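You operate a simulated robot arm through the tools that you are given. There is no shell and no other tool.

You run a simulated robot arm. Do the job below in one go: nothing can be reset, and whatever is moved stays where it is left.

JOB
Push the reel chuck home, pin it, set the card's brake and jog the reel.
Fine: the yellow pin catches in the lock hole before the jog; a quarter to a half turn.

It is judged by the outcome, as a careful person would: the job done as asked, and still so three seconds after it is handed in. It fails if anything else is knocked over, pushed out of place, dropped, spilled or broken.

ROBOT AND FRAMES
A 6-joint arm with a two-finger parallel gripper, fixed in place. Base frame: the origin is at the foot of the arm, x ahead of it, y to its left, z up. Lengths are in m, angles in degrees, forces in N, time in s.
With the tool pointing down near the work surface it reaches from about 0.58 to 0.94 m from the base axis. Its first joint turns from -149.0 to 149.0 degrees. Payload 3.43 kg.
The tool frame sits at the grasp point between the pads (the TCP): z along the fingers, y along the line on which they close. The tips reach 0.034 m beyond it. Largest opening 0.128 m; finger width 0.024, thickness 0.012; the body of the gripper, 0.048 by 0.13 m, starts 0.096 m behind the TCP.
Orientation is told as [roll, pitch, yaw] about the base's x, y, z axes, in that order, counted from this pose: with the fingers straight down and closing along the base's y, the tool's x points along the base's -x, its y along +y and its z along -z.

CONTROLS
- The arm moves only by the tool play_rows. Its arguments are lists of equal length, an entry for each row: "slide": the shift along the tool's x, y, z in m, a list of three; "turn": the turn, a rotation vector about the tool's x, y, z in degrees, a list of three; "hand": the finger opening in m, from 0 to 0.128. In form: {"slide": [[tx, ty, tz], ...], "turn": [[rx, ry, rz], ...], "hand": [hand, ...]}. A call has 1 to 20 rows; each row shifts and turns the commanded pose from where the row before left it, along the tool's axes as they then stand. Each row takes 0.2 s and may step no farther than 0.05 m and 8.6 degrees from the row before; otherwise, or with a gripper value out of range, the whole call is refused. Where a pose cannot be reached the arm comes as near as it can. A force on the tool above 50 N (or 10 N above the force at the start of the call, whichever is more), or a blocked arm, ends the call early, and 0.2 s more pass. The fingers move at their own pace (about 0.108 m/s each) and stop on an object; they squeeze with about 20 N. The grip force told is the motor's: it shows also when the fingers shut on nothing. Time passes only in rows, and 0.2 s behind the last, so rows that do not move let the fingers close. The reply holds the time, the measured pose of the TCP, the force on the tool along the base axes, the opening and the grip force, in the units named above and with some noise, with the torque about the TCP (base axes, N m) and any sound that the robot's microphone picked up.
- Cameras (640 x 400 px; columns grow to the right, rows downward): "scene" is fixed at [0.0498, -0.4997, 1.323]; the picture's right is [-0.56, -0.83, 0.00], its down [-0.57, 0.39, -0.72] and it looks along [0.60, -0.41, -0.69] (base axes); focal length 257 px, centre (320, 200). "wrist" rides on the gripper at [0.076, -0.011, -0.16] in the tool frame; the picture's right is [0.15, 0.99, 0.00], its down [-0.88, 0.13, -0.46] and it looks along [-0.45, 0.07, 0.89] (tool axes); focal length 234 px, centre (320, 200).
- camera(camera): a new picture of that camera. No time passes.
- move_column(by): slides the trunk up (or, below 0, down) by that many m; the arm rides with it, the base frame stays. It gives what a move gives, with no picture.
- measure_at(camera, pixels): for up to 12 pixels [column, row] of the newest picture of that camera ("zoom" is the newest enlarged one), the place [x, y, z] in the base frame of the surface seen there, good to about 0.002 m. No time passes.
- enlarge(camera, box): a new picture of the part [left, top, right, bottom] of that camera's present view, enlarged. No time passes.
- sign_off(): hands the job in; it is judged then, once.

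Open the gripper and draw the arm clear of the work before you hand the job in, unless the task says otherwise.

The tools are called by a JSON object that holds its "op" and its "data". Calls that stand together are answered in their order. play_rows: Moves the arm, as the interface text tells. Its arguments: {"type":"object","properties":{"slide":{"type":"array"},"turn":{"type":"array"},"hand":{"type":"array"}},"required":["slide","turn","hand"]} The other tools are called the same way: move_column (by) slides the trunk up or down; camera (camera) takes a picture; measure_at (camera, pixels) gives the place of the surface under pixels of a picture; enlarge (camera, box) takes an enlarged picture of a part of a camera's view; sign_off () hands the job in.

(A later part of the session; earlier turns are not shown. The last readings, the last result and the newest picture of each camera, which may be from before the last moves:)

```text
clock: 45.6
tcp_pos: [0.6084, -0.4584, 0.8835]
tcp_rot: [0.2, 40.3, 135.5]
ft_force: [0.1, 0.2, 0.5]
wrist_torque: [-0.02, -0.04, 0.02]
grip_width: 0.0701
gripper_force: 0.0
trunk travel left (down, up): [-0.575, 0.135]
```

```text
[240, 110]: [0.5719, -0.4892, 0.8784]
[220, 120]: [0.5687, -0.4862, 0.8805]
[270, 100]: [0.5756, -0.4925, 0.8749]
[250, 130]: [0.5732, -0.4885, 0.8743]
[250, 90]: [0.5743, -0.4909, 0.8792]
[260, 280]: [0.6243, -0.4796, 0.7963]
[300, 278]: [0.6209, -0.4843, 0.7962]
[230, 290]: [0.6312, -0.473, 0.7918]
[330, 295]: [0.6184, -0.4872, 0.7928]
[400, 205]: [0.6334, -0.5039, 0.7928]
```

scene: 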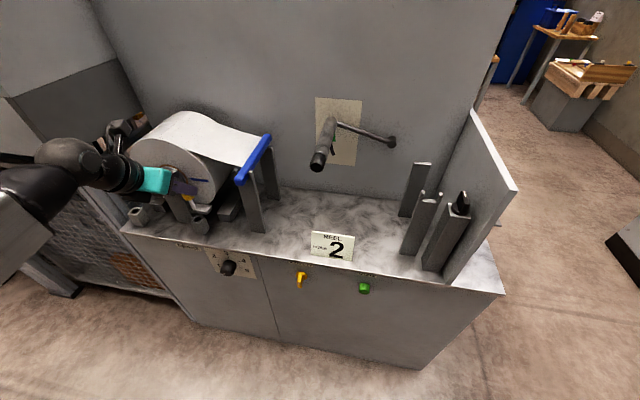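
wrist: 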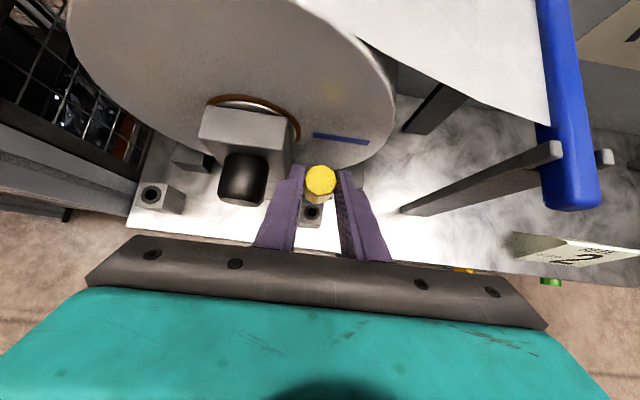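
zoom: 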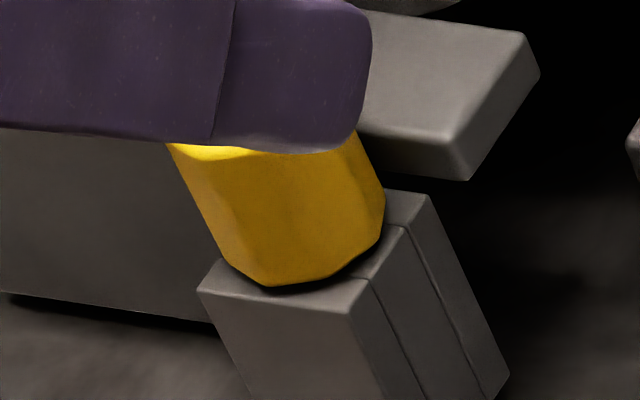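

The tab seems to have shifted slightly toward the front compared with before. I'll measure the chuck's position now.

{"op": "camera", "data": {"camera": "wrist"}}

{"op": "enlarge", "data": {"camera": "wrist", "box": [200, 60, 380, 220]}}

{"op": "measure_at", "data": {"camera": "zoom", "pixels": [[290, 180], [330, 182], [290, 130], [370, 190], [300, 135], [220, 215], [245, 200], [120, 140], [100, 190]]}}

{"op": "enlarge", "data": {"camera": "scene", "box": [130, 150, 230, 240]}}

```text
taken
```

wrist: 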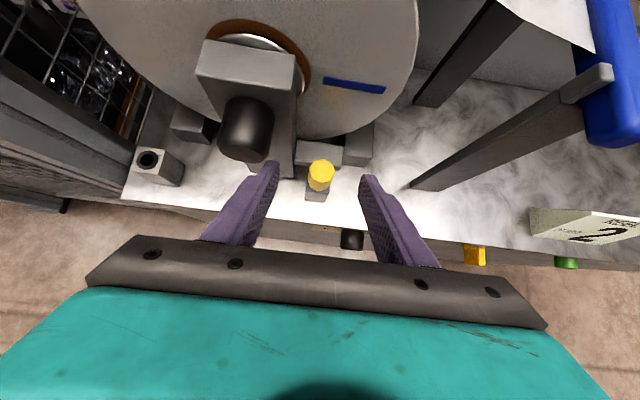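

```text
2.50 times, centred on (290, 140) of wrist
```

zoom: 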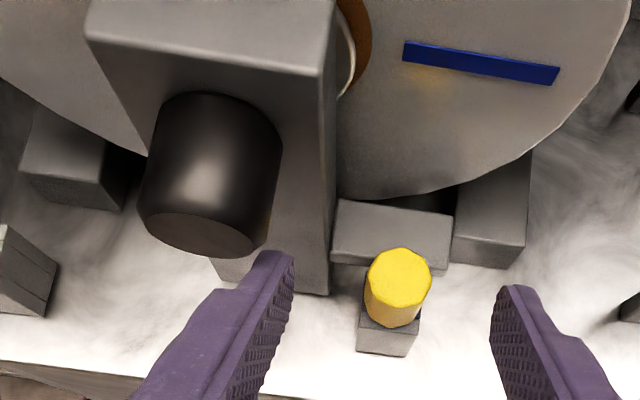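

```text
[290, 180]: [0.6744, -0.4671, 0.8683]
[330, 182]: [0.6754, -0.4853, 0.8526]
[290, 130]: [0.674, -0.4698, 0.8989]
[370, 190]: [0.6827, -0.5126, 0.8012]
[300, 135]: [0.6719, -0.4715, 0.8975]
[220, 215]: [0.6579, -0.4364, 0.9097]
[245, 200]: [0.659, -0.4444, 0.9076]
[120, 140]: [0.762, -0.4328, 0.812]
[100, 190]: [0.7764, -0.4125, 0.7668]
```

```text
4.44 times, centred on (180, 195) of scene
```

zoom: 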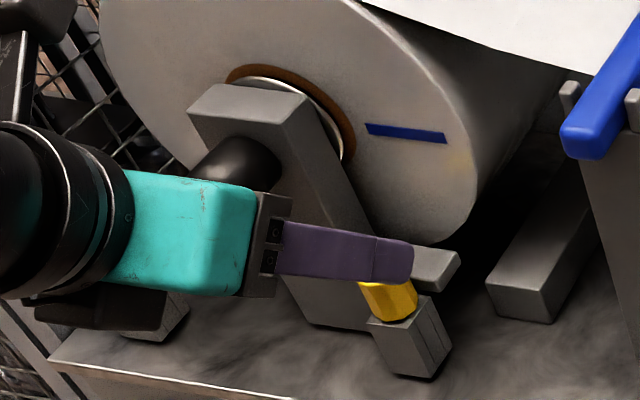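

{"op": "enlarge", "data": {"camera": "wrist", "box": [280, 120, 380, 200]}}

{"op": "measure_at", "data": {"camera": "zoom", "pixels": [[110, 185], [110, 200], [150, 190], [320, 210], [120, 130], [300, 140], [205, 200], [260, 195], [175, 285], [200, 350], [30, 250], [60, 240]]}}

```text
5.00 times, centred on (330, 160) of wrist
```

zoom: 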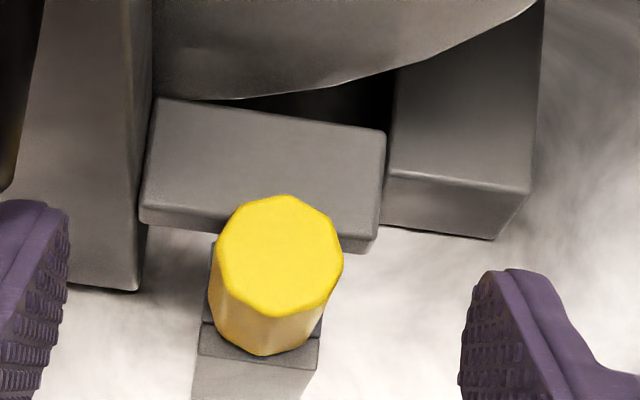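

```text
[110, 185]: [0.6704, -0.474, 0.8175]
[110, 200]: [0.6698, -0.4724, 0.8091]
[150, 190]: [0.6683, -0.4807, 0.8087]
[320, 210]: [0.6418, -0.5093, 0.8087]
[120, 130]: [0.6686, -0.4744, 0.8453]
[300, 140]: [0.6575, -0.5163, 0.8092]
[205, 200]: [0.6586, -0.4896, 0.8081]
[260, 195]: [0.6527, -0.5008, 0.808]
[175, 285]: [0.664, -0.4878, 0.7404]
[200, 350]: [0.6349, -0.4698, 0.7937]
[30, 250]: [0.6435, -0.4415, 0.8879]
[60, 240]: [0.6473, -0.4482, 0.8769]
```

I'll measure the knob's top centre precisely against the hole centre (0.6337, -0.489).

{"op": "measure_at", "data": {"camera": "zoom", "pixels": [[280, 253], [281, 253], [279, 254], [280, 252], [225, 265], [335, 265], [283, 203], [278, 303], [245, 215], [325, 225], [230, 295], [315, 295]]}}

```text
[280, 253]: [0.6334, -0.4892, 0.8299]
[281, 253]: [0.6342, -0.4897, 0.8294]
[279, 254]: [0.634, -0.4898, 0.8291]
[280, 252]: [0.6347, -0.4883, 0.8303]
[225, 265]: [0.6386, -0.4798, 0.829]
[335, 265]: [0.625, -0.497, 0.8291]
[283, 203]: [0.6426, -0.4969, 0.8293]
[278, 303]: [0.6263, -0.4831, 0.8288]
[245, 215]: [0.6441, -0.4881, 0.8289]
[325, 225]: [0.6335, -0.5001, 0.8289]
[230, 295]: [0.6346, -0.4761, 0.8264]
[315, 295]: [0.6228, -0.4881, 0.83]
```

The knob is centred over the hole within 0.5 mm, but my fingers seem to have dragged the chuck back about 3 mm when I opened them. I'll push the chuck home again with closed fingers, then reseat the pin.

{"op": "play_rows", "data": {"slide": [[-0.0052, 0, -0.0241], [-0.0052, 0, -0.0241], [0, -0.029, 0], [0, -0.0285, 0], [0.0076, 0, 0.0065], [0, 0, 0]], "turn": [[0, 0, 0], [0, 0, 0], [0, 0, 0], [0, 0, 0], [0, 0, 0], [0, 0, 0]], "hand": [0.04, 0.0, 0.0, 0.0, 0.0, 0.0]}}

{"op": "enlarge", "data": {"camera": "scene", "box": [110, 150, 230, 240]}}

{"op": "camera", "data": {"camera": "wrist"}}

```text
clock: 47.0
tcp_pos: [0.6273, -0.3998, 0.9142]
tcp_rot: [0.5, 40.1, 135.3]
ft_force: [0.3, -0.4, 0.6]
wrist_torque: [-0.01, 0.02, 0.0]
grip_width: 0.0
gripper_force: 19.7
trunk travel left (down, up): [-0.575, 0.135]
```

```text
4.44 times, centred on (170, 195) of scene
```

zoom: 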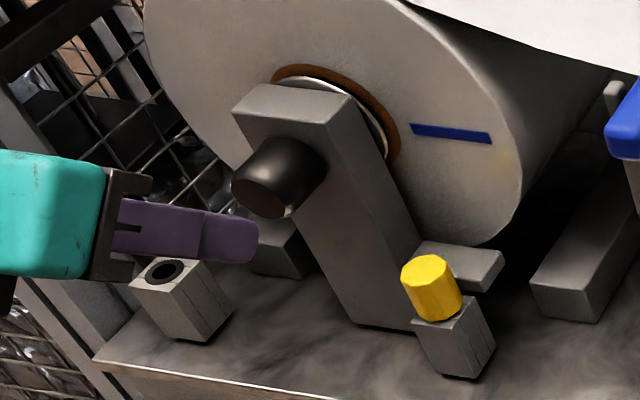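

```text
taken
```

wrist: 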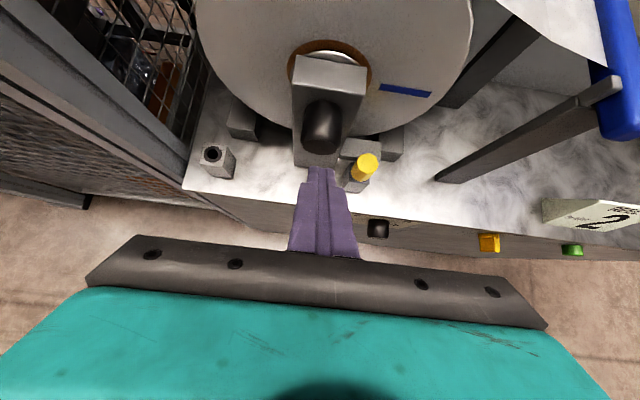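

The fingertip faces the knob with a gap of about 1.5 cm. I'll push inward until a firm stop.

{"op": "play_rows", "data": {"slide": [[0.0061, -0.001, 0.0052], [0.0046, -0.001, 0.0039], [0.0015, 0, 0.0013], [0.0015, 0, 0.0013], [0.0015, 0, 0.0013], [0, 0, 0]], "turn": [[0, 0, 0], [0, 0, 0], [0, 0, 0], [0, 0, 0], [0, 0, 0], [0, 0, 0]], "hand": [0, 0, 0, 0, 0, 0]}}

{"op": "enlarge", "data": {"camera": "wrist", "box": [240, 20, 400, 220]}}

```text
clock: 48.4
tcp_pos: [0.642, -0.4106, 0.9159]
tcp_rot: [0.4, 40.2, 135.3]
ft_force: [-6.7, 2.8, -2.4]
wrist_torque: [0.09, 0.2, -0.02]
grip_width: 0.0002
gripper_force: 19.6
trunk travel left (down, up): [-0.575, 0.135]
```

```text
2.00 times, centred on (320, 120) of wrist
```

zoom: 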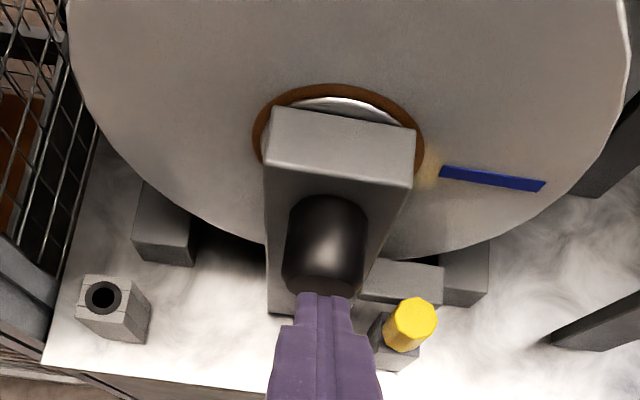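

Contact is starting (about 7 N). I'll keep pushing in 1.5 mm steps to the stop.

{"op": "play_rows", "data": {"slide": [[0.0012, 0, 0.001], [0.0012, 0, 0.001], [0.0012, 0, 0.001], [0, 0, 0]], "turn": [[0, 0, 0], [0, 0, 0], [0, 0, 0], [0, 0, 0]], "hand": [0, 0, 0, 0]}}

{"op": "play_rows", "data": {"slide": [[0.0011, 0, 0.001], [0.0011, 0, 0.001], [0, 0, 0]], "turn": [[0, 0, 0], [0, 0, 0], [0, 0, 0]], "hand": [0, 0, 0]}}

{"op": "enlarge", "data": {"camera": "scene", "box": [180, 195, 220, 235]}}

```text
clock: 49.4
tcp_pos: [0.643, -0.4122, 0.9147]
tcp_rot: [0.4, 39.7, 135.4]
ft_force: [-30.5, 30.4, 0.4]
wrist_torque: [0.86, 0.23, -0.02]
grip_width: 0.0
gripper_force: 19.9
trunk travel left (down, up): [-0.575, 0.135]
```

```text
clock: 50.0
tcp_pos: [0.6423, -0.412, 0.9135]
tcp_rot: [0.3, 39.2, 135.3]
ft_force: [-16.0, 13.0, 7.3]
wrist_torque: [0.25, 0.02, -0.02]
grip_width: 0.0
gripper_force: 20.0
trunk travel left (down, up): [-0.575, 0.135]
stopped in row 2: the force on the tool passed its limit at 54 N (the readings are from after the stop); the commanded pose is now the measured one
```

```text
10.00 times, centred on (200, 215) of scene
```

zoom: 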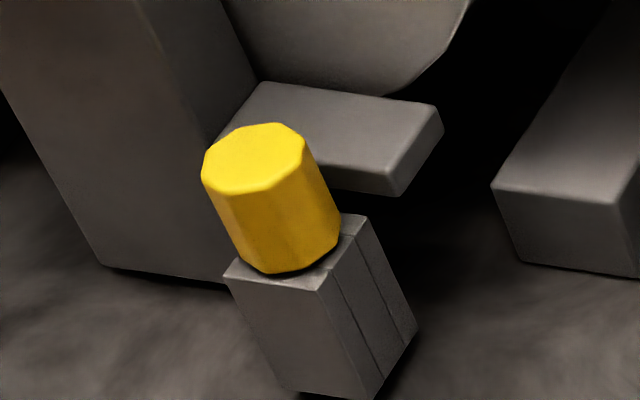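

The chuck is at its hard stop again (43 N, tab back at its home position). I'll back off gently and re-measure the pin height and tab.

{"op": "play_rows", "data": {"slide": [[-0.004, 0, -0.0034], [-0.008, 0, -0.0068], [-0.008, 0, -0.0068], [0, 0, 0]], "turn": [[0, 0, 0], [0, 0, 0], [0, 0, 0], [0, 0, 0]], "hand": [0, 0, 0, 0]}}

{"op": "enlarge", "data": {"camera": "scene", "box": [180, 195, 220, 235]}}

{"op": "measure_at", "data": {"camera": "zoom", "pixels": [[255, 155], [230, 165], [280, 150], [258, 135], [250, 180], [268, 265], [300, 262], [240, 270], [310, 285], [430, 110], [400, 150], [250, 275]]}}

{"op": "enlarge", "data": {"camera": "wrist", "box": [320, 120, 400, 210]}}

```text
clock: 51.0
tcp_pos: [0.627, -0.3959, 0.9114]
tcp_rot: [0.4, 39.5, 135.3]
ft_force: [-1.0, 0.4, 0.0]
wrist_torque: [0.0, -0.04, -0.01]
grip_width: 0.0
gripper_force: 19.8
trunk travel left (down, up): [-0.575, 0.135]
```

```text
10.00 times, centred on (200, 215) of scene
```

zoom: 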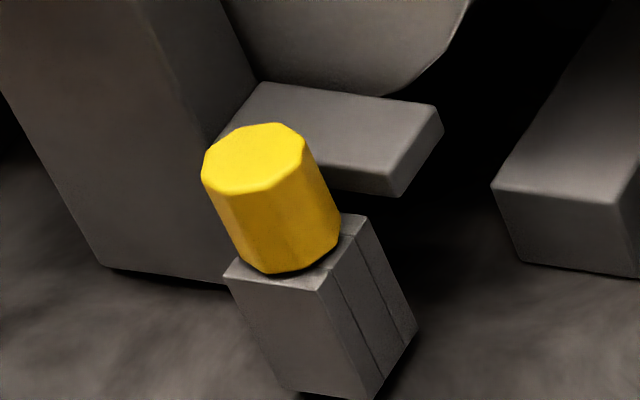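

```text
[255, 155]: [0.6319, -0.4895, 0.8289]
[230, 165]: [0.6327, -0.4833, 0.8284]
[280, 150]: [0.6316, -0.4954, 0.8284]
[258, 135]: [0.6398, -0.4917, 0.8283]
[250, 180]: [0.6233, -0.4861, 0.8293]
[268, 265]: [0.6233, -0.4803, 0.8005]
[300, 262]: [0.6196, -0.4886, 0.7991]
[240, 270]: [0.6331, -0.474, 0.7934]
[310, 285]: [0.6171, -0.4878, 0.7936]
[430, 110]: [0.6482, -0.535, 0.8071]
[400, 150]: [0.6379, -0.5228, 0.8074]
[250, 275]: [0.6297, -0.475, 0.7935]
```

```text
4.44 times, centred on (360, 165) of wrist
```

zoom: 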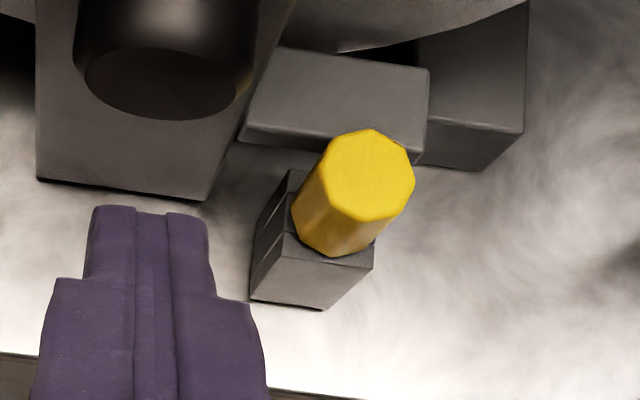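

The chuck is home and the pin stands centred. I'll go above the pin again and press it while wiggling sideways slightly, to see if it drops the last 1–2 mm.

{"op": "play_rows", "data": {"slide": [[0, 0.0305, 0], [0, 0.0305, 0], [0.0221, 0, 0.0185], [0.0221, 0, 0.0185], [-0.0097, 0, 0.0115], [-0.0097, 0, 0.0115], [-0.0071, 0, 0.0084], [0, 0, 0]], "turn": [[0, 0.5, 0], [0, 0, 0], [0, 0, 0], [0, 0, 0], [0, 0, 0], [0, 0, 0], [0, 0, 0], [0, 0, 0]], "hand": [0, 0, 0, 0, 0, 0, 0, 0]}}

{"op": "enlarge", "data": {"camera": "scene", "box": [180, 195, 220, 235]}}

```text
clock: 52.8
tcp_pos: [0.6228, -0.48, 0.8711]
tcp_rot: [0.3, 39.9, 135.3]
ft_force: [0.0, -0.1, -0.5]
wrist_torque: [0.0, 0.03, 0.01]
grip_width: 0.0
gripper_force: 20.4
trunk travel left (down, up): [-0.575, 0.135]
```

```text
10.00 times, centred on (200, 215) of scene
```

zoom: 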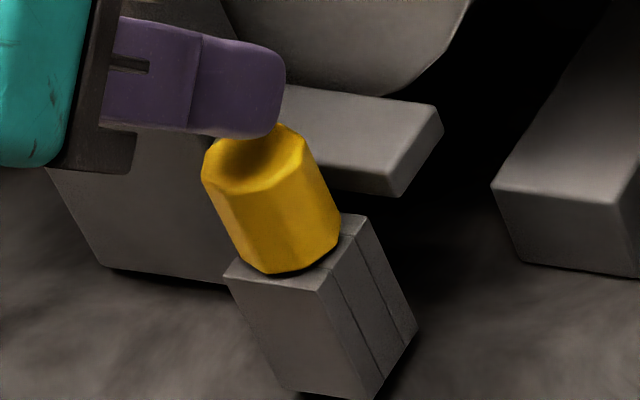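

I'll lower to contact and wiggle gently.

{"op": "play_rows", "data": {"slide": [[-0.0032, 0, 0.0038], [-0.0024, 0, 0.0029], [-0.0006, 0, 0.0008], [0, 0, 0]], "turn": [[0, 0, 0], [0, 0, 0], [0, 0, 0], [0, 0, 0]], "hand": [0, 0, 0, 0]}}

{"op": "play_rows", "data": {"slide": [[0, 0.0015, 0], [0, -0.003, 0], [0, 0.0015, 0], [0.0011, 0, 0.001], [-0.0022, 0, -0.002], [0.0011, 0, 0.001], [0, 0, 0]], "turn": [[0, 0, 0], [0, 0, 0], [0, 0, 0], [0, 0, 0], [0, 0, 0], [0, 0, 0], [0, 0, 0]], "hand": [0, 0, 0, 0, 0, 0, 0]}}

{"op": "play_rows", "data": {"slide": [[-0.0006, 0, 0.0008], [-0.0006, 0, 0.0008], [-0.0003, 0, 0.0004], [0, 0, 0]], "turn": [[0, 0, 0], [0, 0, 0], [0, 0, 0], [0, 0, 0]], "hand": [0, 0, 0, 0]}}

{"op": "enlarge", "data": {"camera": "scene", "box": [180, 195, 220, 235]}}

```text
clock: 53.8
tcp_pos: [0.6236, -0.4796, 0.863]
tcp_rot: [0.4, 40.0, 135.2]
ft_force: [-0.4, 0.8, 8.6]
wrist_torque: [-0.05, -0.07, -0.01]
grip_width: 0.0
gripper_force: 19.9
trunk travel left (down, up): [-0.575, 0.135]
```

```text
clock: 55.4
tcp_pos: [0.6231, -0.4788, 0.8615]
tcp_rot: [0.5, 39.9, 135.4]
ft_force: [-1.3, 1.5, 9.1]
wrist_torque: [-0.03, 0.0, 0.0]
grip_width: 0.0
gripper_force: 19.9
trunk travel left (down, up): [-0.575, 0.135]
```

```text
clock: 56.4
tcp_pos: [0.6239, -0.4793, 0.8629]
tcp_rot: [0.4, 40.1, 135.3]
ft_force: [-2.5, 0.7, 27.1]
wrist_torque: [-0.24, -0.17, -0.03]
grip_width: 0.0001
gripper_force: 19.9
trunk travel left (down, up): [-0.575, 0.135]
```

```text
10.00 times, centred on (200, 215) of scene
```

zoom: 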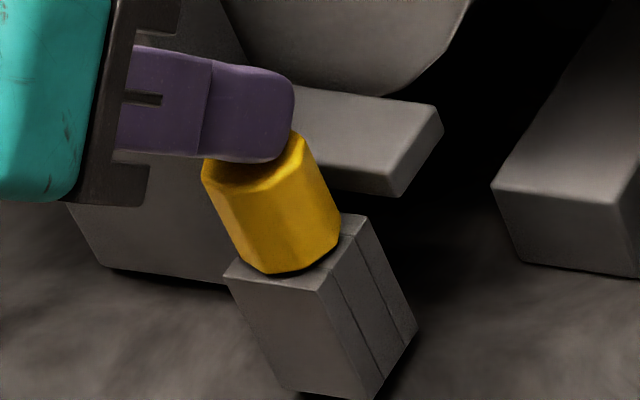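

The pin stops firmly at the same height. I'll compare with the empty parking hole by looking into it and measuring its depth.

{"op": "play_rows", "data": {"slide": [[0.0026, 0, -0.003], [0.0162, 0, -0.0191], [0, 0, 0]], "turn": [[0, 0, 0], [0, 0, 0], [0, 0, 0]], "hand": [0, 0, 0]}}

{"op": "camera", "data": {"camera": "wrist"}}

{"op": "enlarge", "data": {"camera": "scene", "box": [125, 200, 155, 230]}}

```text
clock: 57.2
tcp_pos: [0.6241, -0.4804, 0.8882]
tcp_rot: [0.4, 39.8, 135.3]
ft_force: [-0.5, 0.4, -0.1]
wrist_torque: [0.01, -0.01, -0.04]
grip_width: 0.0
gripper_force: 20.6
trunk travel left (down, up): [-0.575, 0.135]
```

```text
taken
```

wrist: 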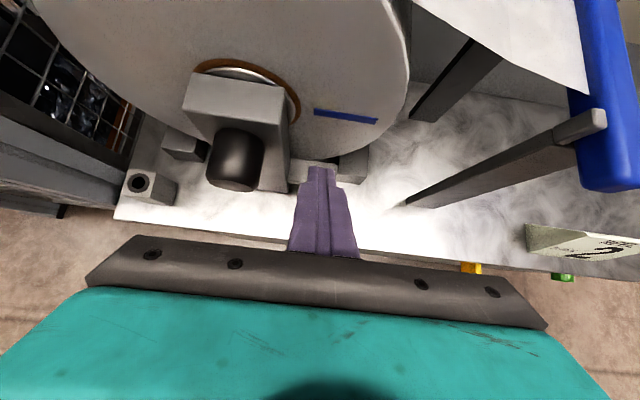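

```text
13.33 times, centred on (140, 215) of scene
```

zoom: 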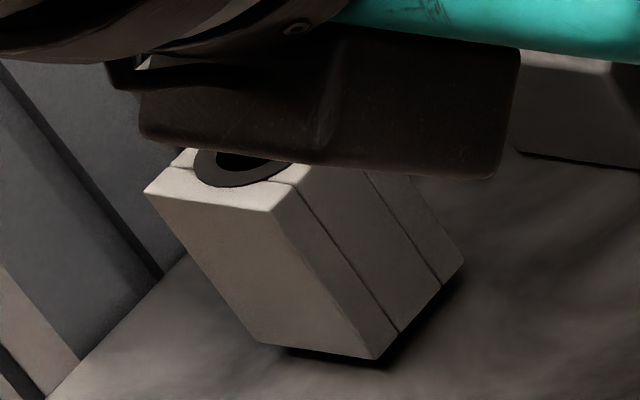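

{"op": "enlarge", "data": {"camera": "wrist", "box": [115, 160, 185, 215]}}

{"op": "measure_at", "data": {"camera": "wrist", "pixels": [[138, 183], [137, 181], [139, 185], [140, 182], [136, 184], [131, 176], [147, 190], [150, 178], [131, 190]]}}

```text
7.27 times, centred on (150, 188) of wrist
```

zoom: 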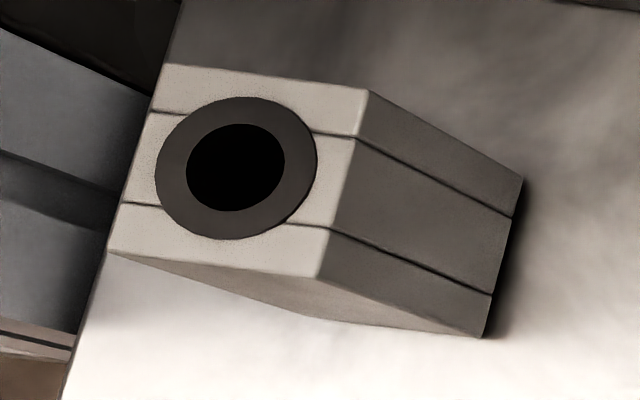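

```text
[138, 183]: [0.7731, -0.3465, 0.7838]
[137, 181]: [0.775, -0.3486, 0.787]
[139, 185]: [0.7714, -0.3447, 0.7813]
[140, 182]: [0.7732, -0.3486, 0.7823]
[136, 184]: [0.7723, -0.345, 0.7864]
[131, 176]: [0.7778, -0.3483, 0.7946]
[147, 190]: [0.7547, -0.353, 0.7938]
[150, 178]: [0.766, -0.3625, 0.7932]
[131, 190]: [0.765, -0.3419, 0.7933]
```

The parking hole's depth can't be read directly. I'll regrasp the pin (opening only 0.04 to stay clear of the post), lift it out, look into the lock hole and reinsert it more carefully.

{"op": "play_rows", "data": {"slide": [[0, -0.0005, 0], [0, 0, 0], [-0.0175, 0, 0.0208], [-0.0171, 0, 0.0201], [0, 0, 0]], "turn": [[0, 0, 0], [0, 0, 0], [0, 0, 0], [0, 0, 0], [0, 0, 0]], "hand": [0.042, 0.042, 0.042, 0.042, 0.042]}}

{"op": "enlarge", "data": {"camera": "wrist", "box": [270, 110, 370, 220]}}

```text
clock: 58.4
tcp_pos: [0.6245, -0.4795, 0.8336]
tcp_rot: [0.4, 39.9, 135.4]
ft_force: [-0.4, -0.7, -0.1]
wrist_torque: [0.0, 0.01, 0.0]
grip_width: 0.042
gripper_force: 0.0
trunk travel left (down, up): [-0.575, 0.135]
```

```text
3.64 times, centred on (320, 165) of wrist
```

zoom: 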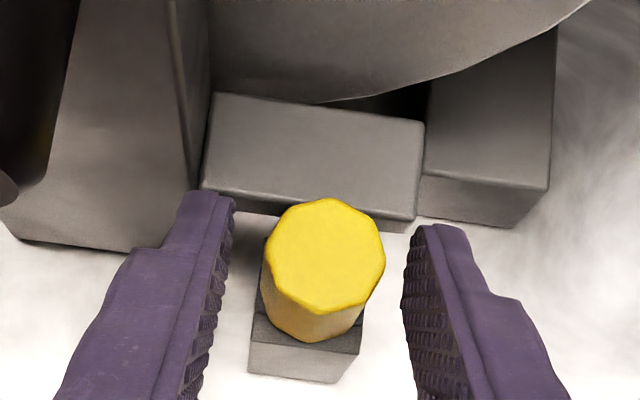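

The fingers straddle the knob clear of the post. I'll close and lift it out.

{"op": "play_rows", "data": {"slide": [[0, 0, 0], [0, 0, 0], [0.0045, 0, -0.0053], [0.0091, 0, -0.0107], [0.0091, 0, -0.0107], [0.0091, 0, -0.0107], [0.0091, 0, -0.0107], [0, 0, 0]], "turn": [[0, 0, 0], [0, 0, 0], [0, 0, 0], [0, 0, 0], [0, 0, 0], [0, 0, 0], [0, 0, 0], [0, 0, 0]], "hand": [0.01, 0.01, 0.01, 0.01, 0.01, 0.01, 0.01, 0.01]}}

{"op": "enlarge", "data": {"camera": "wrist", "box": [290, 150, 350, 230]}}

{"op": "enlarge", "data": {"camera": "scene", "box": [180, 190, 220, 235]}}

```text
clock: 60.2
tcp_pos: [0.6256, -0.479, 0.8985]
tcp_rot: [0.4, 39.9, 135.2]
ft_force: [-1.5, -0.9, -0.8]
wrist_torque: [-0.01, -0.02, 0.0]
grip_width: 0.0266
gripper_force: 20.1
trunk travel left (down, up): [-0.575, 0.135]
```

```text
5.00 times, centred on (320, 190) of wrist
```

zoom: 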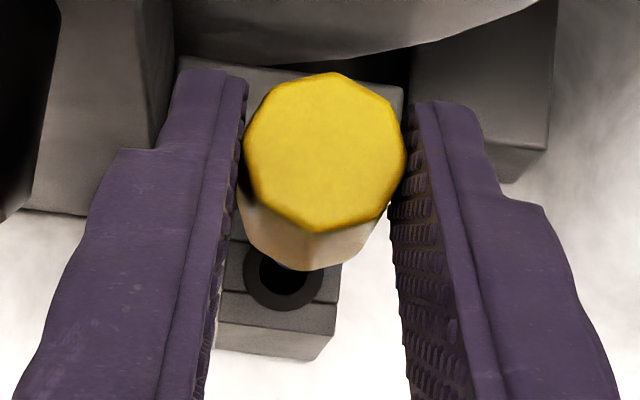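

```text
8.89 times, centred on (200, 212) of scene
```

zoom: 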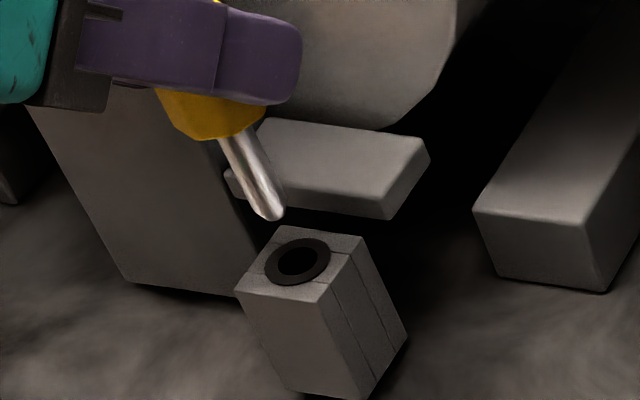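

The hole looks clean and the pin hangs vertical. I'll lower again to about 8 mm above the seat, then probe sideways for the hole walls and centre the pin by force.

{"op": "play_rows", "data": {"slide": [[-0.0097, 0, 0.0115], [-0.0097, 0, 0.0115], [-0.0097, 0, 0.0115], [-0.0052, 0, 0.0061], [0, 0, 0]], "turn": [[0, 0, 0], [0, 0, 0], [0, 0, 0], [0, 0, 0], [0, 0, 0]], "hand": [0.01, 0.01, 0.01, 0.01, 0.01]}}

{"op": "play_rows", "data": {"slide": [[0, 0.001, 0], [0, 0, 0]], "turn": [[0, 0, 0], [0, 0, 0]], "hand": [0.01, 0.01]}}

{"op": "play_rows", "data": {"slide": [[0, -0.002, 0], [0, 0, 0]], "turn": [[0, 0, 0], [0, 0, 0]], "hand": [0.01, 0.01]}}

{"op": "play_rows", "data": {"slide": [[0.0008, 0.001, 0.0006], [0, 0, 0]], "turn": [[0, 0, 0], [0, 0, 0]], "hand": [0.01, 0.01]}}

{"op": "play_rows", "data": {"slide": [[-0.0016, 0, -0.0012], [0, 0, 0]], "turn": [[0, 0, 0], [0, 0, 0]], "hand": [0.01, 0.01]}}

```text
clock: 61.4
tcp_pos: [0.625, -0.48, 0.8452]
tcp_rot: [0.4, 39.9, 135.3]
ft_force: [0.4, -0.2, -1.3]
wrist_torque: [0.02, 0.0, -0.01]
grip_width: 0.0269
gripper_force: 19.4
trunk travel left (down, up): [-0.575, 0.135]
```

```text
clock: 62.0
tcp_pos: [0.624, -0.4806, 0.8449]
tcp_rot: [0.4, 40.0, 135.3]
ft_force: [1.1, 1.8, -0.4]
wrist_torque: [0.19, -0.11, 0.04]
grip_width: 0.0266
gripper_force: 19.4
trunk travel left (down, up): [-0.575, 0.135]
```

```text
clock: 62.6
tcp_pos: [0.626, -0.4797, 0.8455]
tcp_rot: [0.4, 39.9, 135.4]
ft_force: [-0.1, -0.6, -0.2]
wrist_torque: [0.01, 0.04, -0.01]
grip_width: 0.0266
gripper_force: 19.7
trunk travel left (down, up): [-0.575, 0.135]
```

```text
clock: 63.2
tcp_pos: [0.6254, -0.4794, 0.8439]
tcp_rot: [0.3, 39.8, 135.3]
ft_force: [0.3, 0.2, -0.6]
wrist_torque: [0.02, 0.03, 0.02]
grip_width: 0.0269
gripper_force: 20.5
trunk travel left (down, up): [-0.575, 0.135]
```

```text
clock: 63.8
tcp_pos: [0.6232, -0.4774, 0.8444]
tcp_rot: [0.4, 39.9, 135.3]
ft_force: [-0.2, -0.7, -0.1]
wrist_torque: [0.02, -0.04, 0.01]
grip_width: 0.0267
gripper_force: 20.1
trunk travel left (down, up): [-0.575, 0.135]
```

There's a wall at about +0.9 mm in u and none within 1 mm otherwise. I'll widen the probing.

{"op": "play_rows", "data": {"slide": [[-0.0008, 0, -0.0006], [0, 0, 0]], "turn": [[0, 0, 0], [0, 0, 0]], "hand": [0.01, 0.01]}}

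{"op": "play_rows", "data": {"slide": [[0.0031, 0, 0.0026], [0, 0, 0]], "turn": [[0, 0, 0], [0, 0, 0]], "hand": [0.01, 0.01]}}

{"op": "play_rows", "data": {"slide": [[-0.0015, -0.002, -0.0013], [0, 0, 0]], "turn": [[0, 0, 0], [0, 0, 0]], "hand": [0.01, 0.01]}}

{"op": "play_rows", "data": {"slide": [[0, -0.001, 0], [0, 0, 0]], "turn": [[0, 0, 0], [0, 0, 0]], "hand": [0.01, 0.01]}}

```text
clock: 64.4
tcp_pos: [0.623, -0.4783, 0.8445]
tcp_rot: [0.4, 39.9, 135.3]
ft_force: [3.8, -3.8, 0.2]
wrist_torque: [-0.2, -0.18, 0.03]
grip_width: 0.0267
gripper_force: 19.9
trunk travel left (down, up): [-0.575, 0.135]
```

```text
clock: 65.0
tcp_pos: [0.6266, -0.4804, 0.8453]
tcp_rot: [0.4, 39.8, 135.3]
ft_force: [-3.5, 2.1, -1.1]
wrist_torque: [0.14, 0.18, -0.02]
grip_width: 0.0267
gripper_force: 19.8
trunk travel left (down, up): [-0.575, 0.135]
```

```text
clock: 65.6
tcp_pos: [0.6261, -0.4785, 0.8437]
tcp_rot: [0.5, 39.8, 135.3]
ft_force: [-2.1, -2.3, 0.2]
wrist_torque: [-0.11, 0.06, 0.0]
grip_width: 0.0266
gripper_force: 20.0
trunk travel left (down, up): [-0.575, 0.135]
```

```text
clock: 66.2
tcp_pos: [0.6266, -0.4782, 0.8442]
tcp_rot: [0.6, 39.9, 135.2]
ft_force: [-3.8, -6.7, 1.3]
wrist_torque: [-0.36, 0.2, -0.11]
grip_width: 0.0269
gripper_force: 20.2
trunk travel left (down, up): [-0.575, 0.135]
```

The hole walls give centre offsets of u≈-0.5 mm and v≈0, with about ±1.5 mm clearance. I'll recentre and lower to the seat.

{"op": "play_rows", "data": {"slide": [[0, 0.0025, 0], [-0.0026, 0, 0.0031], [-0.0013, 0, 0.0015], [0, 0, 0]], "turn": [[0, 0, 0], [0, 0, 0], [0, 0, 0], [0, 0, 0]], "hand": [0.01, 0.01, 0.01, 0.01]}}

{"op": "play_rows", "data": {"slide": [[-0.0006, 0, 0.0008], [0, 0, 0]], "turn": [[0, 0, 0], [0, 0, 0]], "hand": [0.01, 0.01]}}

{"op": "play_rows", "data": {"slide": [[-0.0006, 0, 0.0008], [0, 0, 0]], "turn": [[0, 0, 0], [0, 0, 0]], "hand": [0.01, 0.01]}}

{"op": "play_rows", "data": {"slide": [[-0.0006, 0, 0.0008], [0, 0, 0]], "turn": [[0, 0, 0], [0, 0, 0]], "hand": [0.01, 0.01]}}

{"op": "play_rows", "data": {"slide": [[-0.0006, 0, 0.0008], [0, 0, 0]], "turn": [[0, 0, 0], [0, 0, 0]], "hand": [0.01, 0.01]}}

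```text
clock: 67.2
tcp_pos: [0.6261, -0.4801, 0.8383]
tcp_rot: [0.4, 39.9, 135.2]
ft_force: [0.7, 0.5, -0.4]
wrist_torque: [-0.05, 0.02, 0.01]
grip_width: 0.0269
gripper_force: 19.7
trunk travel left (down, up): [-0.575, 0.135]
```

```text
clock: 67.8
tcp_pos: [0.6261, -0.4795, 0.8366]
tcp_rot: [0.4, 39.9, 135.3]
ft_force: [0.0, -0.1, -0.5]
wrist_torque: [0.0, -0.03, 0.01]
grip_width: 0.0267
gripper_force: 20.1
trunk travel left (down, up): [-0.575, 0.135]
```

```text
clock: 68.4
tcp_pos: [0.6261, -0.4801, 0.8356]
tcp_rot: [0.3, 39.9, 135.3]
ft_force: [0.9, 0.4, -0.6]
wrist_torque: [-0.01, -0.01, 0.01]
grip_width: 0.027
gripper_force: 19.9
trunk travel left (down, up): [-0.575, 0.135]
```

```text
clock: 69.0
tcp_pos: [0.6253, -0.4789, 0.8358]
tcp_rot: [0.3, 39.9, 135.3]
ft_force: [0.8, -0.1, -1.1]
wrist_torque: [0.02, -0.02, -0.01]
grip_width: 0.027
gripper_force: 20.3
trunk travel left (down, up): [-0.575, 0.135]
```

```text
clock: 69.6
tcp_pos: [0.6255, -0.4802, 0.8358]
tcp_rot: [0.4, 40.0, 135.2]
ft_force: [1.0, -0.7, 4.7]
wrist_torque: [0.34, -0.17, 0.02]
grip_width: 0.027
gripper_force: 20.4
trunk travel left (down, up): [-0.575, 0.135]
```

Side forces are now zero and vertical contact is starting (4.7 N). I'll press down a bit more.

{"op": "play_rows", "data": {"slide": [[-0.0006, 0, 0.0008], [0, 0, 0]], "turn": [[0, 0, 0], [0, 0, 0]], "hand": [0.01, 0.01]}}

{"op": "play_rows", "data": {"slide": [[-0.0006, 0, 0.0008], [0, 0, 0]], "turn": [[0, 0, 0], [0, 0, 0]], "hand": [0.01, 0.01]}}

{"op": "play_rows", "data": {"slide": [[-0.0006, 0, 0.0008], [0, 0, 0]], "turn": [[0, 0, 0], [0, 0, 0]], "hand": [0.01, 0.01]}}

{"op": "play_rows", "data": {"slide": [[-0.0006, 0, 0.0008], [0, 0, 0]], "turn": [[0, 0, 0], [0, 0, 0]], "hand": [0.01, 0.01]}}

{"op": "enlarge", "data": {"camera": "scene", "box": [180, 195, 220, 235]}}

```text
clock: 70.2
tcp_pos: [0.6245, -0.4797, 0.8361]
tcp_rot: [0.5, 40.1, 135.3]
ft_force: [3.5, -1.7, 16.2]
wrist_torque: [0.21, -0.26, 0.04]
grip_width: 0.0268
gripper_force: 20.0
trunk travel left (down, up): [-0.575, 0.135]
```

```text
clock: 70.8
tcp_pos: [0.6247, -0.4789, 0.834]
tcp_rot: [0.4, 40.2, 135.3]
ft_force: [2.4, -4.2, 18.5]
wrist_torque: [-0.11, -0.45, -0.03]
grip_width: 0.0267
gripper_force: 19.9
trunk travel left (down, up): [-0.575, 0.135]
```

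```text
clock: 71.4
tcp_pos: [0.6253, -0.4791, 0.8328]
tcp_rot: [0.5, 40.0, 135.2]
ft_force: [2.3, -3.0, 17.8]
wrist_torque: [-0.02, -0.42, -0.04]
grip_width: 0.027
gripper_force: 20.0
trunk travel left (down, up): [-0.575, 0.135]
```

```text
clock: 72.0
tcp_pos: [0.6241, -0.4774, 0.8316]
tcp_rot: [0.5, 40.1, 135.3]
ft_force: [1.2, 0.1, 18.4]
wrist_torque: [0.09, -0.49, 0.01]
grip_width: 0.0269
gripper_force: 20.1
trunk travel left (down, up): [-0.575, 0.135]
```

```text
10.00 times, centred on (200, 215) of scene
```

zoom: 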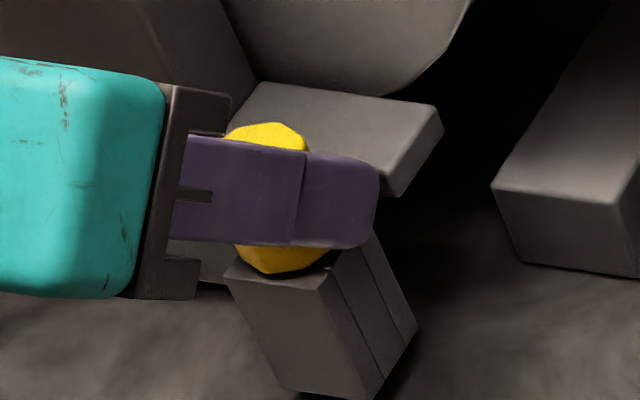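

The grip slips at about 18 N while the pin stays put, so it's firmly bottomed. I'll do one small upward test to see whether it's now held.

{"op": "play_rows", "data": {"slide": [[0.0013, 0, -0.0015], [0, 0, 0]], "turn": [[0, 0, 0], [0, 0, 0]], "hand": [0.01, 0.01]}}

{"op": "play_rows", "data": {"slide": [[0.0006, 0, -0.0008], [0, 0, 0]], "turn": [[0, 0, 0], [0, 0, 0]], "hand": [0.01, 0.01]}}

{"op": "enlarge", "data": {"camera": "scene", "box": [186, 205, 210, 229]}}

```text
clock: 72.6
tcp_pos: [0.6247, -0.4792, 0.8321]
tcp_rot: [0.5, 39.7, 135.3]
ft_force: [-0.3, -0.4, 3.1]
wrist_torque: [0.01, -0.46, -0.03]
grip_width: 0.0267
gripper_force: 19.6
trunk travel left (down, up): [-0.575, 0.135]
```

```text
clock: 73.2
tcp_pos: [0.6261, -0.4791, 0.8307]
tcp_rot: [0.4, 39.5, 135.4]
ft_force: [-2.0, 2.8, -11.4]
wrist_torque: [0.26, -0.26, -0.06]
grip_width: 0.0264
gripper_force: 20.0
trunk travel left (down, up): [-0.575, 0.135]
```

```text
16.00 times, centred on (198, 217) of scene
```

zoom: 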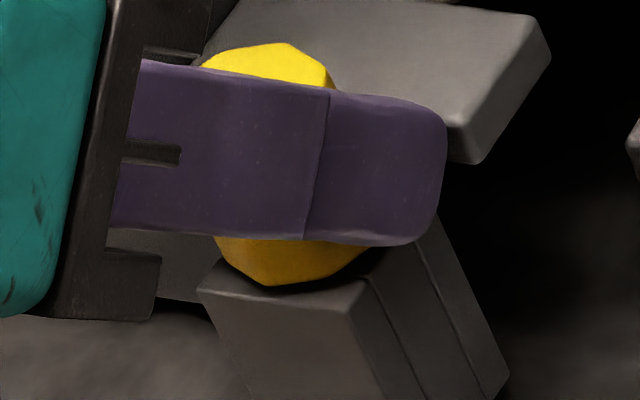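

Now the pin resists with 11 N when pulled, so it has caught in the lock hole. I'll ease off, open to 0.042 and rise straight up, clear of the post.

{"op": "play_rows", "data": {"slide": [[-0.0005, 0, 0.0006], [0, 0, 0], [0, 0, 0], [0.0129, 0, -0.0153], [0.0162, 0, -0.0191], [-0.0191, 0, -0.0162], [0, 0, 0]], "turn": [[0, 0, 0], [0, 0, 0], [0, 0, 0], [0, 0, 0], [0, 0, 0], [0, 0, 0], [0, 0, 0]], "hand": [0.01, 0.042, 0.042, 0.042, 0.042, 0.042, 0.042]}}

{"op": "enlarge", "data": {"camera": "scene", "box": [180, 195, 220, 235]}}

{"op": "camera", "data": {"camera": "wrist"}}

```text
clock: 74.8
tcp_pos: [0.6083, -0.4605, 0.8771]
tcp_rot: [0.4, 39.9, 135.3]
ft_force: [-0.1, 0.3, 0.7]
wrist_torque: [0.01, 0.0, 0.04]
grip_width: 0.0421
gripper_force: 0.0
trunk travel left (down, up): [-0.575, 0.135]
```

```text
10.00 times, centred on (200, 215) of scene
```

zoom: 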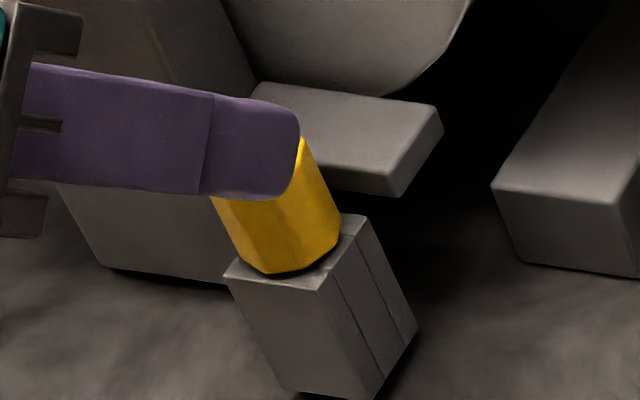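

```text
taken
```

wrist: 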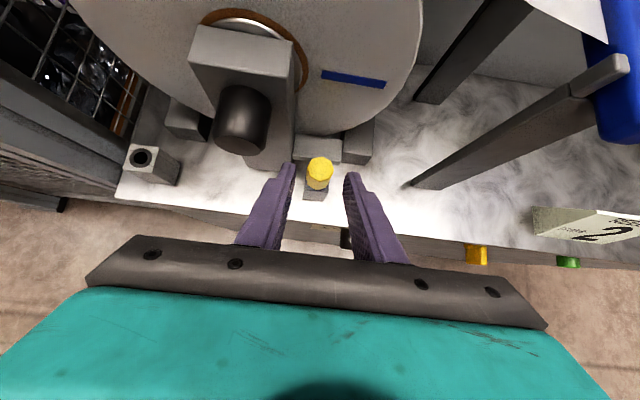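

The chuck is still home and the pin is in place. Next is the brake: I'll move outward and right to face the knob at u≈0.32, then lower the trunk.

{"op": "play_rows", "data": {"slide": [[-0.0191, 0, -0.0161], [-0.0191, 0, -0.0161], [0, 0.044, 0], [0, 0.044, 0], [0, 0, 0]], "turn": [[0, 0, 0], [0, 0, 0], [0, 0, 0], [0, 0, 0], [0, 0, 0]], "hand": [0.042, 0.05, 0.06, 0.06, 0.06]}}

{"op": "camera", "data": {"camera": "wrist"}}

{"op": "camera", "data": {"camera": "scene"}}

```text
clock: 76.0
tcp_pos: [0.5473, -0.4639, 0.8733]
tcp_rot: [1.3, 40.1, 134.0]
ft_force: [-0.3, 0.9, -0.3]
wrist_torque: [-0.03, -0.01, -0.01]
grip_width: 0.0598
gripper_force: 0.0
out of reach, approached as far as the arm can: row 2, 3, 4
trunk travel left (down, up): [-0.575, 0.135]
```

```text
taken
```

wrist: 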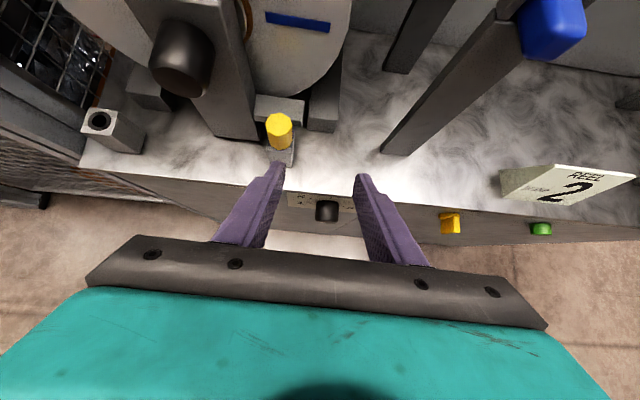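

```text
taken
```

scene: 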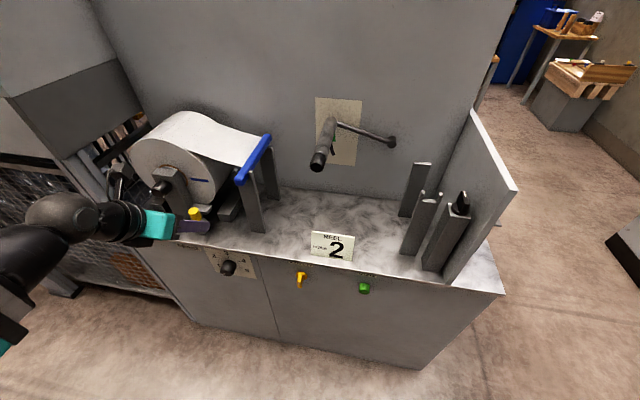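

The arm is at its inner reach limit here. I'll measure where its links are to decide which way the trunk should go.

{"op": "measure_at", "data": {"camera": "scene", "pixels": [[115, 220], [65, 215], [30, 245], [10, 260], [10, 285], [10, 310], [3, 345], [30, 310], [90, 215]]}}

{"op": "enlarge", "data": {"camera": "scene", "box": [0, 160, 220, 400]}}

```text
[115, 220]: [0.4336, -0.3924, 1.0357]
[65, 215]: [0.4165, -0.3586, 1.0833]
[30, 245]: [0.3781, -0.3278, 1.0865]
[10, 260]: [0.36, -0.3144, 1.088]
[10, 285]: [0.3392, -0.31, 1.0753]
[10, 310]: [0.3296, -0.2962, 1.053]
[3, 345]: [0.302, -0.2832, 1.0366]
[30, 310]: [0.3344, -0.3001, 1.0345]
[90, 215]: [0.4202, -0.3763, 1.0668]
```

```text
1.67 times, centred on (110, 280) of scene
```

zoom: 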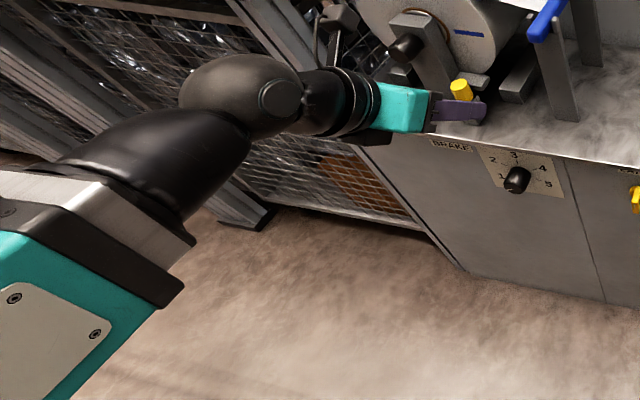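

The forearm is nearly horizontal at z≈1.05, so the elbow is folded tight. I'll raise the arm relative to the trunk and then lower the trunk by the same amount, which gives room to point the tool horizontally at the front panel.

{"op": "play_rows", "data": {"slide": [[0.0278, 0.006, -0.0328], [0.0278, 0.006, -0.0328], [0.0278, 0.006, -0.0328], [0.0278, 0.006, -0.0328], [0.0278, 0.006, -0.0328], [0.0278, 0.006, -0.0328], [0.0278, 0.006, -0.0328], [0, 0, 0]], "turn": [[0, 0, 0], [0, 0, 0], [0, 0, 0], [0, 0, 0], [0, 0, 0], [0, 0, 0], [0, 0, 0], [0, 0, 0]], "hand": [0.06, 0.06, 0.06, 0.06, 0.06, 0.06, 0.06, 0.06]}}

{"op": "camera", "data": {"camera": "scene"}}

```text
clock: 77.8
tcp_pos: [0.5787, -0.4323, 1.1689]
tcp_rot: [0.2, 40.0, 134.6]
ft_force: [0.0, -1.0, 0.6]
wrist_torque: [0.0, 0.01, -0.01]
grip_width: 0.06
gripper_force: 0.0
out of reach, approached as far as the arm can: row 1, 2, 3, 4, 5, 6, 7
trunk travel left (down, up): [-0.575, 0.135]
```

```text
taken
```

scene: 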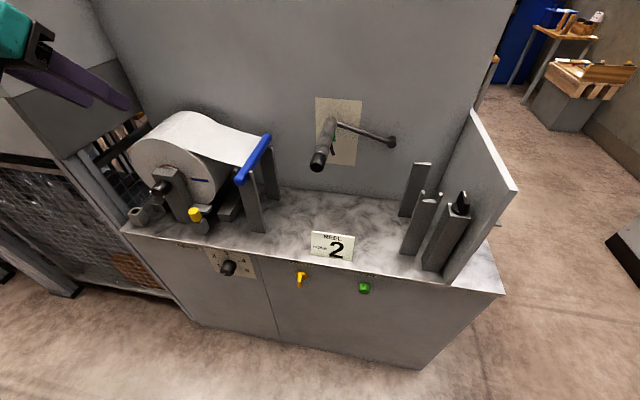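

The inner limit seems to depend on wrist height relative to the shoulder, and going lower should free it up. I'll come down in front of the panel while moving outward and toward u=0.32.

{"op": "play_rows", "data": {"slide": [[-0.0346, 0.0, 0.0284], [-0.0346, 0.0, 0.0284], [-0.0346, 0.0, 0.0284], [-0.0346, 0.0, 0.0284], [-0.0346, 0.0, 0.0284], [-0.0346, 0.0, 0.0284], [0, 0, 0]], "turn": [[0, 0, 0], [0, 0, 0], [0, 0, 0], [0, 0, 0], [0, 0, 0], [0, 0, 0], [0, 0, 0]], "hand": [0.06, 0.06, 0.06, 0.06, 0.06, 0.06, 0.06]}}

```text
clock: 79.4
tcp_pos: [0.5819, -0.4236, 0.909]
tcp_rot: [0.3, 39.8, 135.3]
ft_force: [0.5, 0.4, 0.6]
wrist_torque: [0.01, -0.02, -0.02]
grip_width: 0.0599
gripper_force: 0.1
out of reach, approached as far as the arm can: row 3, 4, 5, 6
trunk travel left (down, up): [-0.575, 0.135]
```

The limit is a fixed radius of about 0.72 m at this tilt, so a horizontal tool can't be used at the panel. I'll grip the knob from above instead and turn it by rolling the hand about the knob's axis. First I'll measure the dial ticks, pointer and knob in the scene view.

{"op": "camera", "data": {"camera": "scene"}}

{"op": "enlarge", "data": {"camera": "scene", "box": [195, 240, 265, 285]}}

{"op": "measure_at", "data": {"camera": "zoom", "pixels": [[222, 160], [248, 171], [302, 145], [308, 159], [387, 194], [408, 191], [406, 242], [433, 254], [250, 301], [280, 297], [310, 322], [375, 225]]}}

{"op": "measure_at", "data": {"camera": "zoom", "pixels": [[300, 300], [235, 275], [340, 312], [290, 275], [305, 185], [260, 215], [370, 215], [325, 190], [240, 262], [300, 322], [265, 310], [330, 295]]}}

```text
taken
```

scene: 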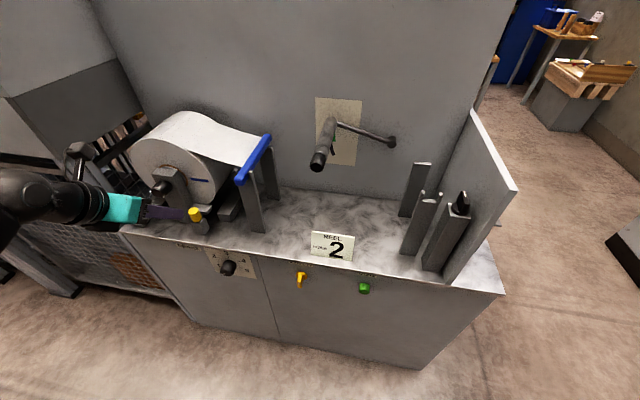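

```text
8.89 times, centred on (230, 262) of scene
```

zoom: 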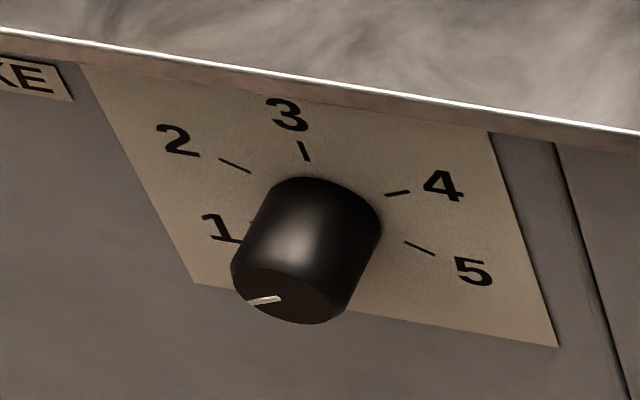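

```text
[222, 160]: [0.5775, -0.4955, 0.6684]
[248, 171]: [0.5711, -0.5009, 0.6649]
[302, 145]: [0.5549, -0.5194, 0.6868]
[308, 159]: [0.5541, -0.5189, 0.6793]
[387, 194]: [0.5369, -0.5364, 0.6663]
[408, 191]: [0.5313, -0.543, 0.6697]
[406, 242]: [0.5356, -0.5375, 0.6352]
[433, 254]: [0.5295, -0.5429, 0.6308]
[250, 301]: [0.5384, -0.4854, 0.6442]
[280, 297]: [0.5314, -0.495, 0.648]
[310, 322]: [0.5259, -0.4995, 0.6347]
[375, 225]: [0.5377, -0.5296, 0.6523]
```

```text
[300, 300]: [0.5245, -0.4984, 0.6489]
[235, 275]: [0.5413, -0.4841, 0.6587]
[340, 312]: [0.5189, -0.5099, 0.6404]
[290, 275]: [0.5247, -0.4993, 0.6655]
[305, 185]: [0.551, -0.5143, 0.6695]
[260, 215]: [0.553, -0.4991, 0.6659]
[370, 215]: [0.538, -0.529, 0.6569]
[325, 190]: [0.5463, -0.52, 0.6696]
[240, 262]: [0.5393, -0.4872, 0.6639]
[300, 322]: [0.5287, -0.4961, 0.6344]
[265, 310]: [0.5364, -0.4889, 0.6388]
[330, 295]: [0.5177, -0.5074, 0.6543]
```

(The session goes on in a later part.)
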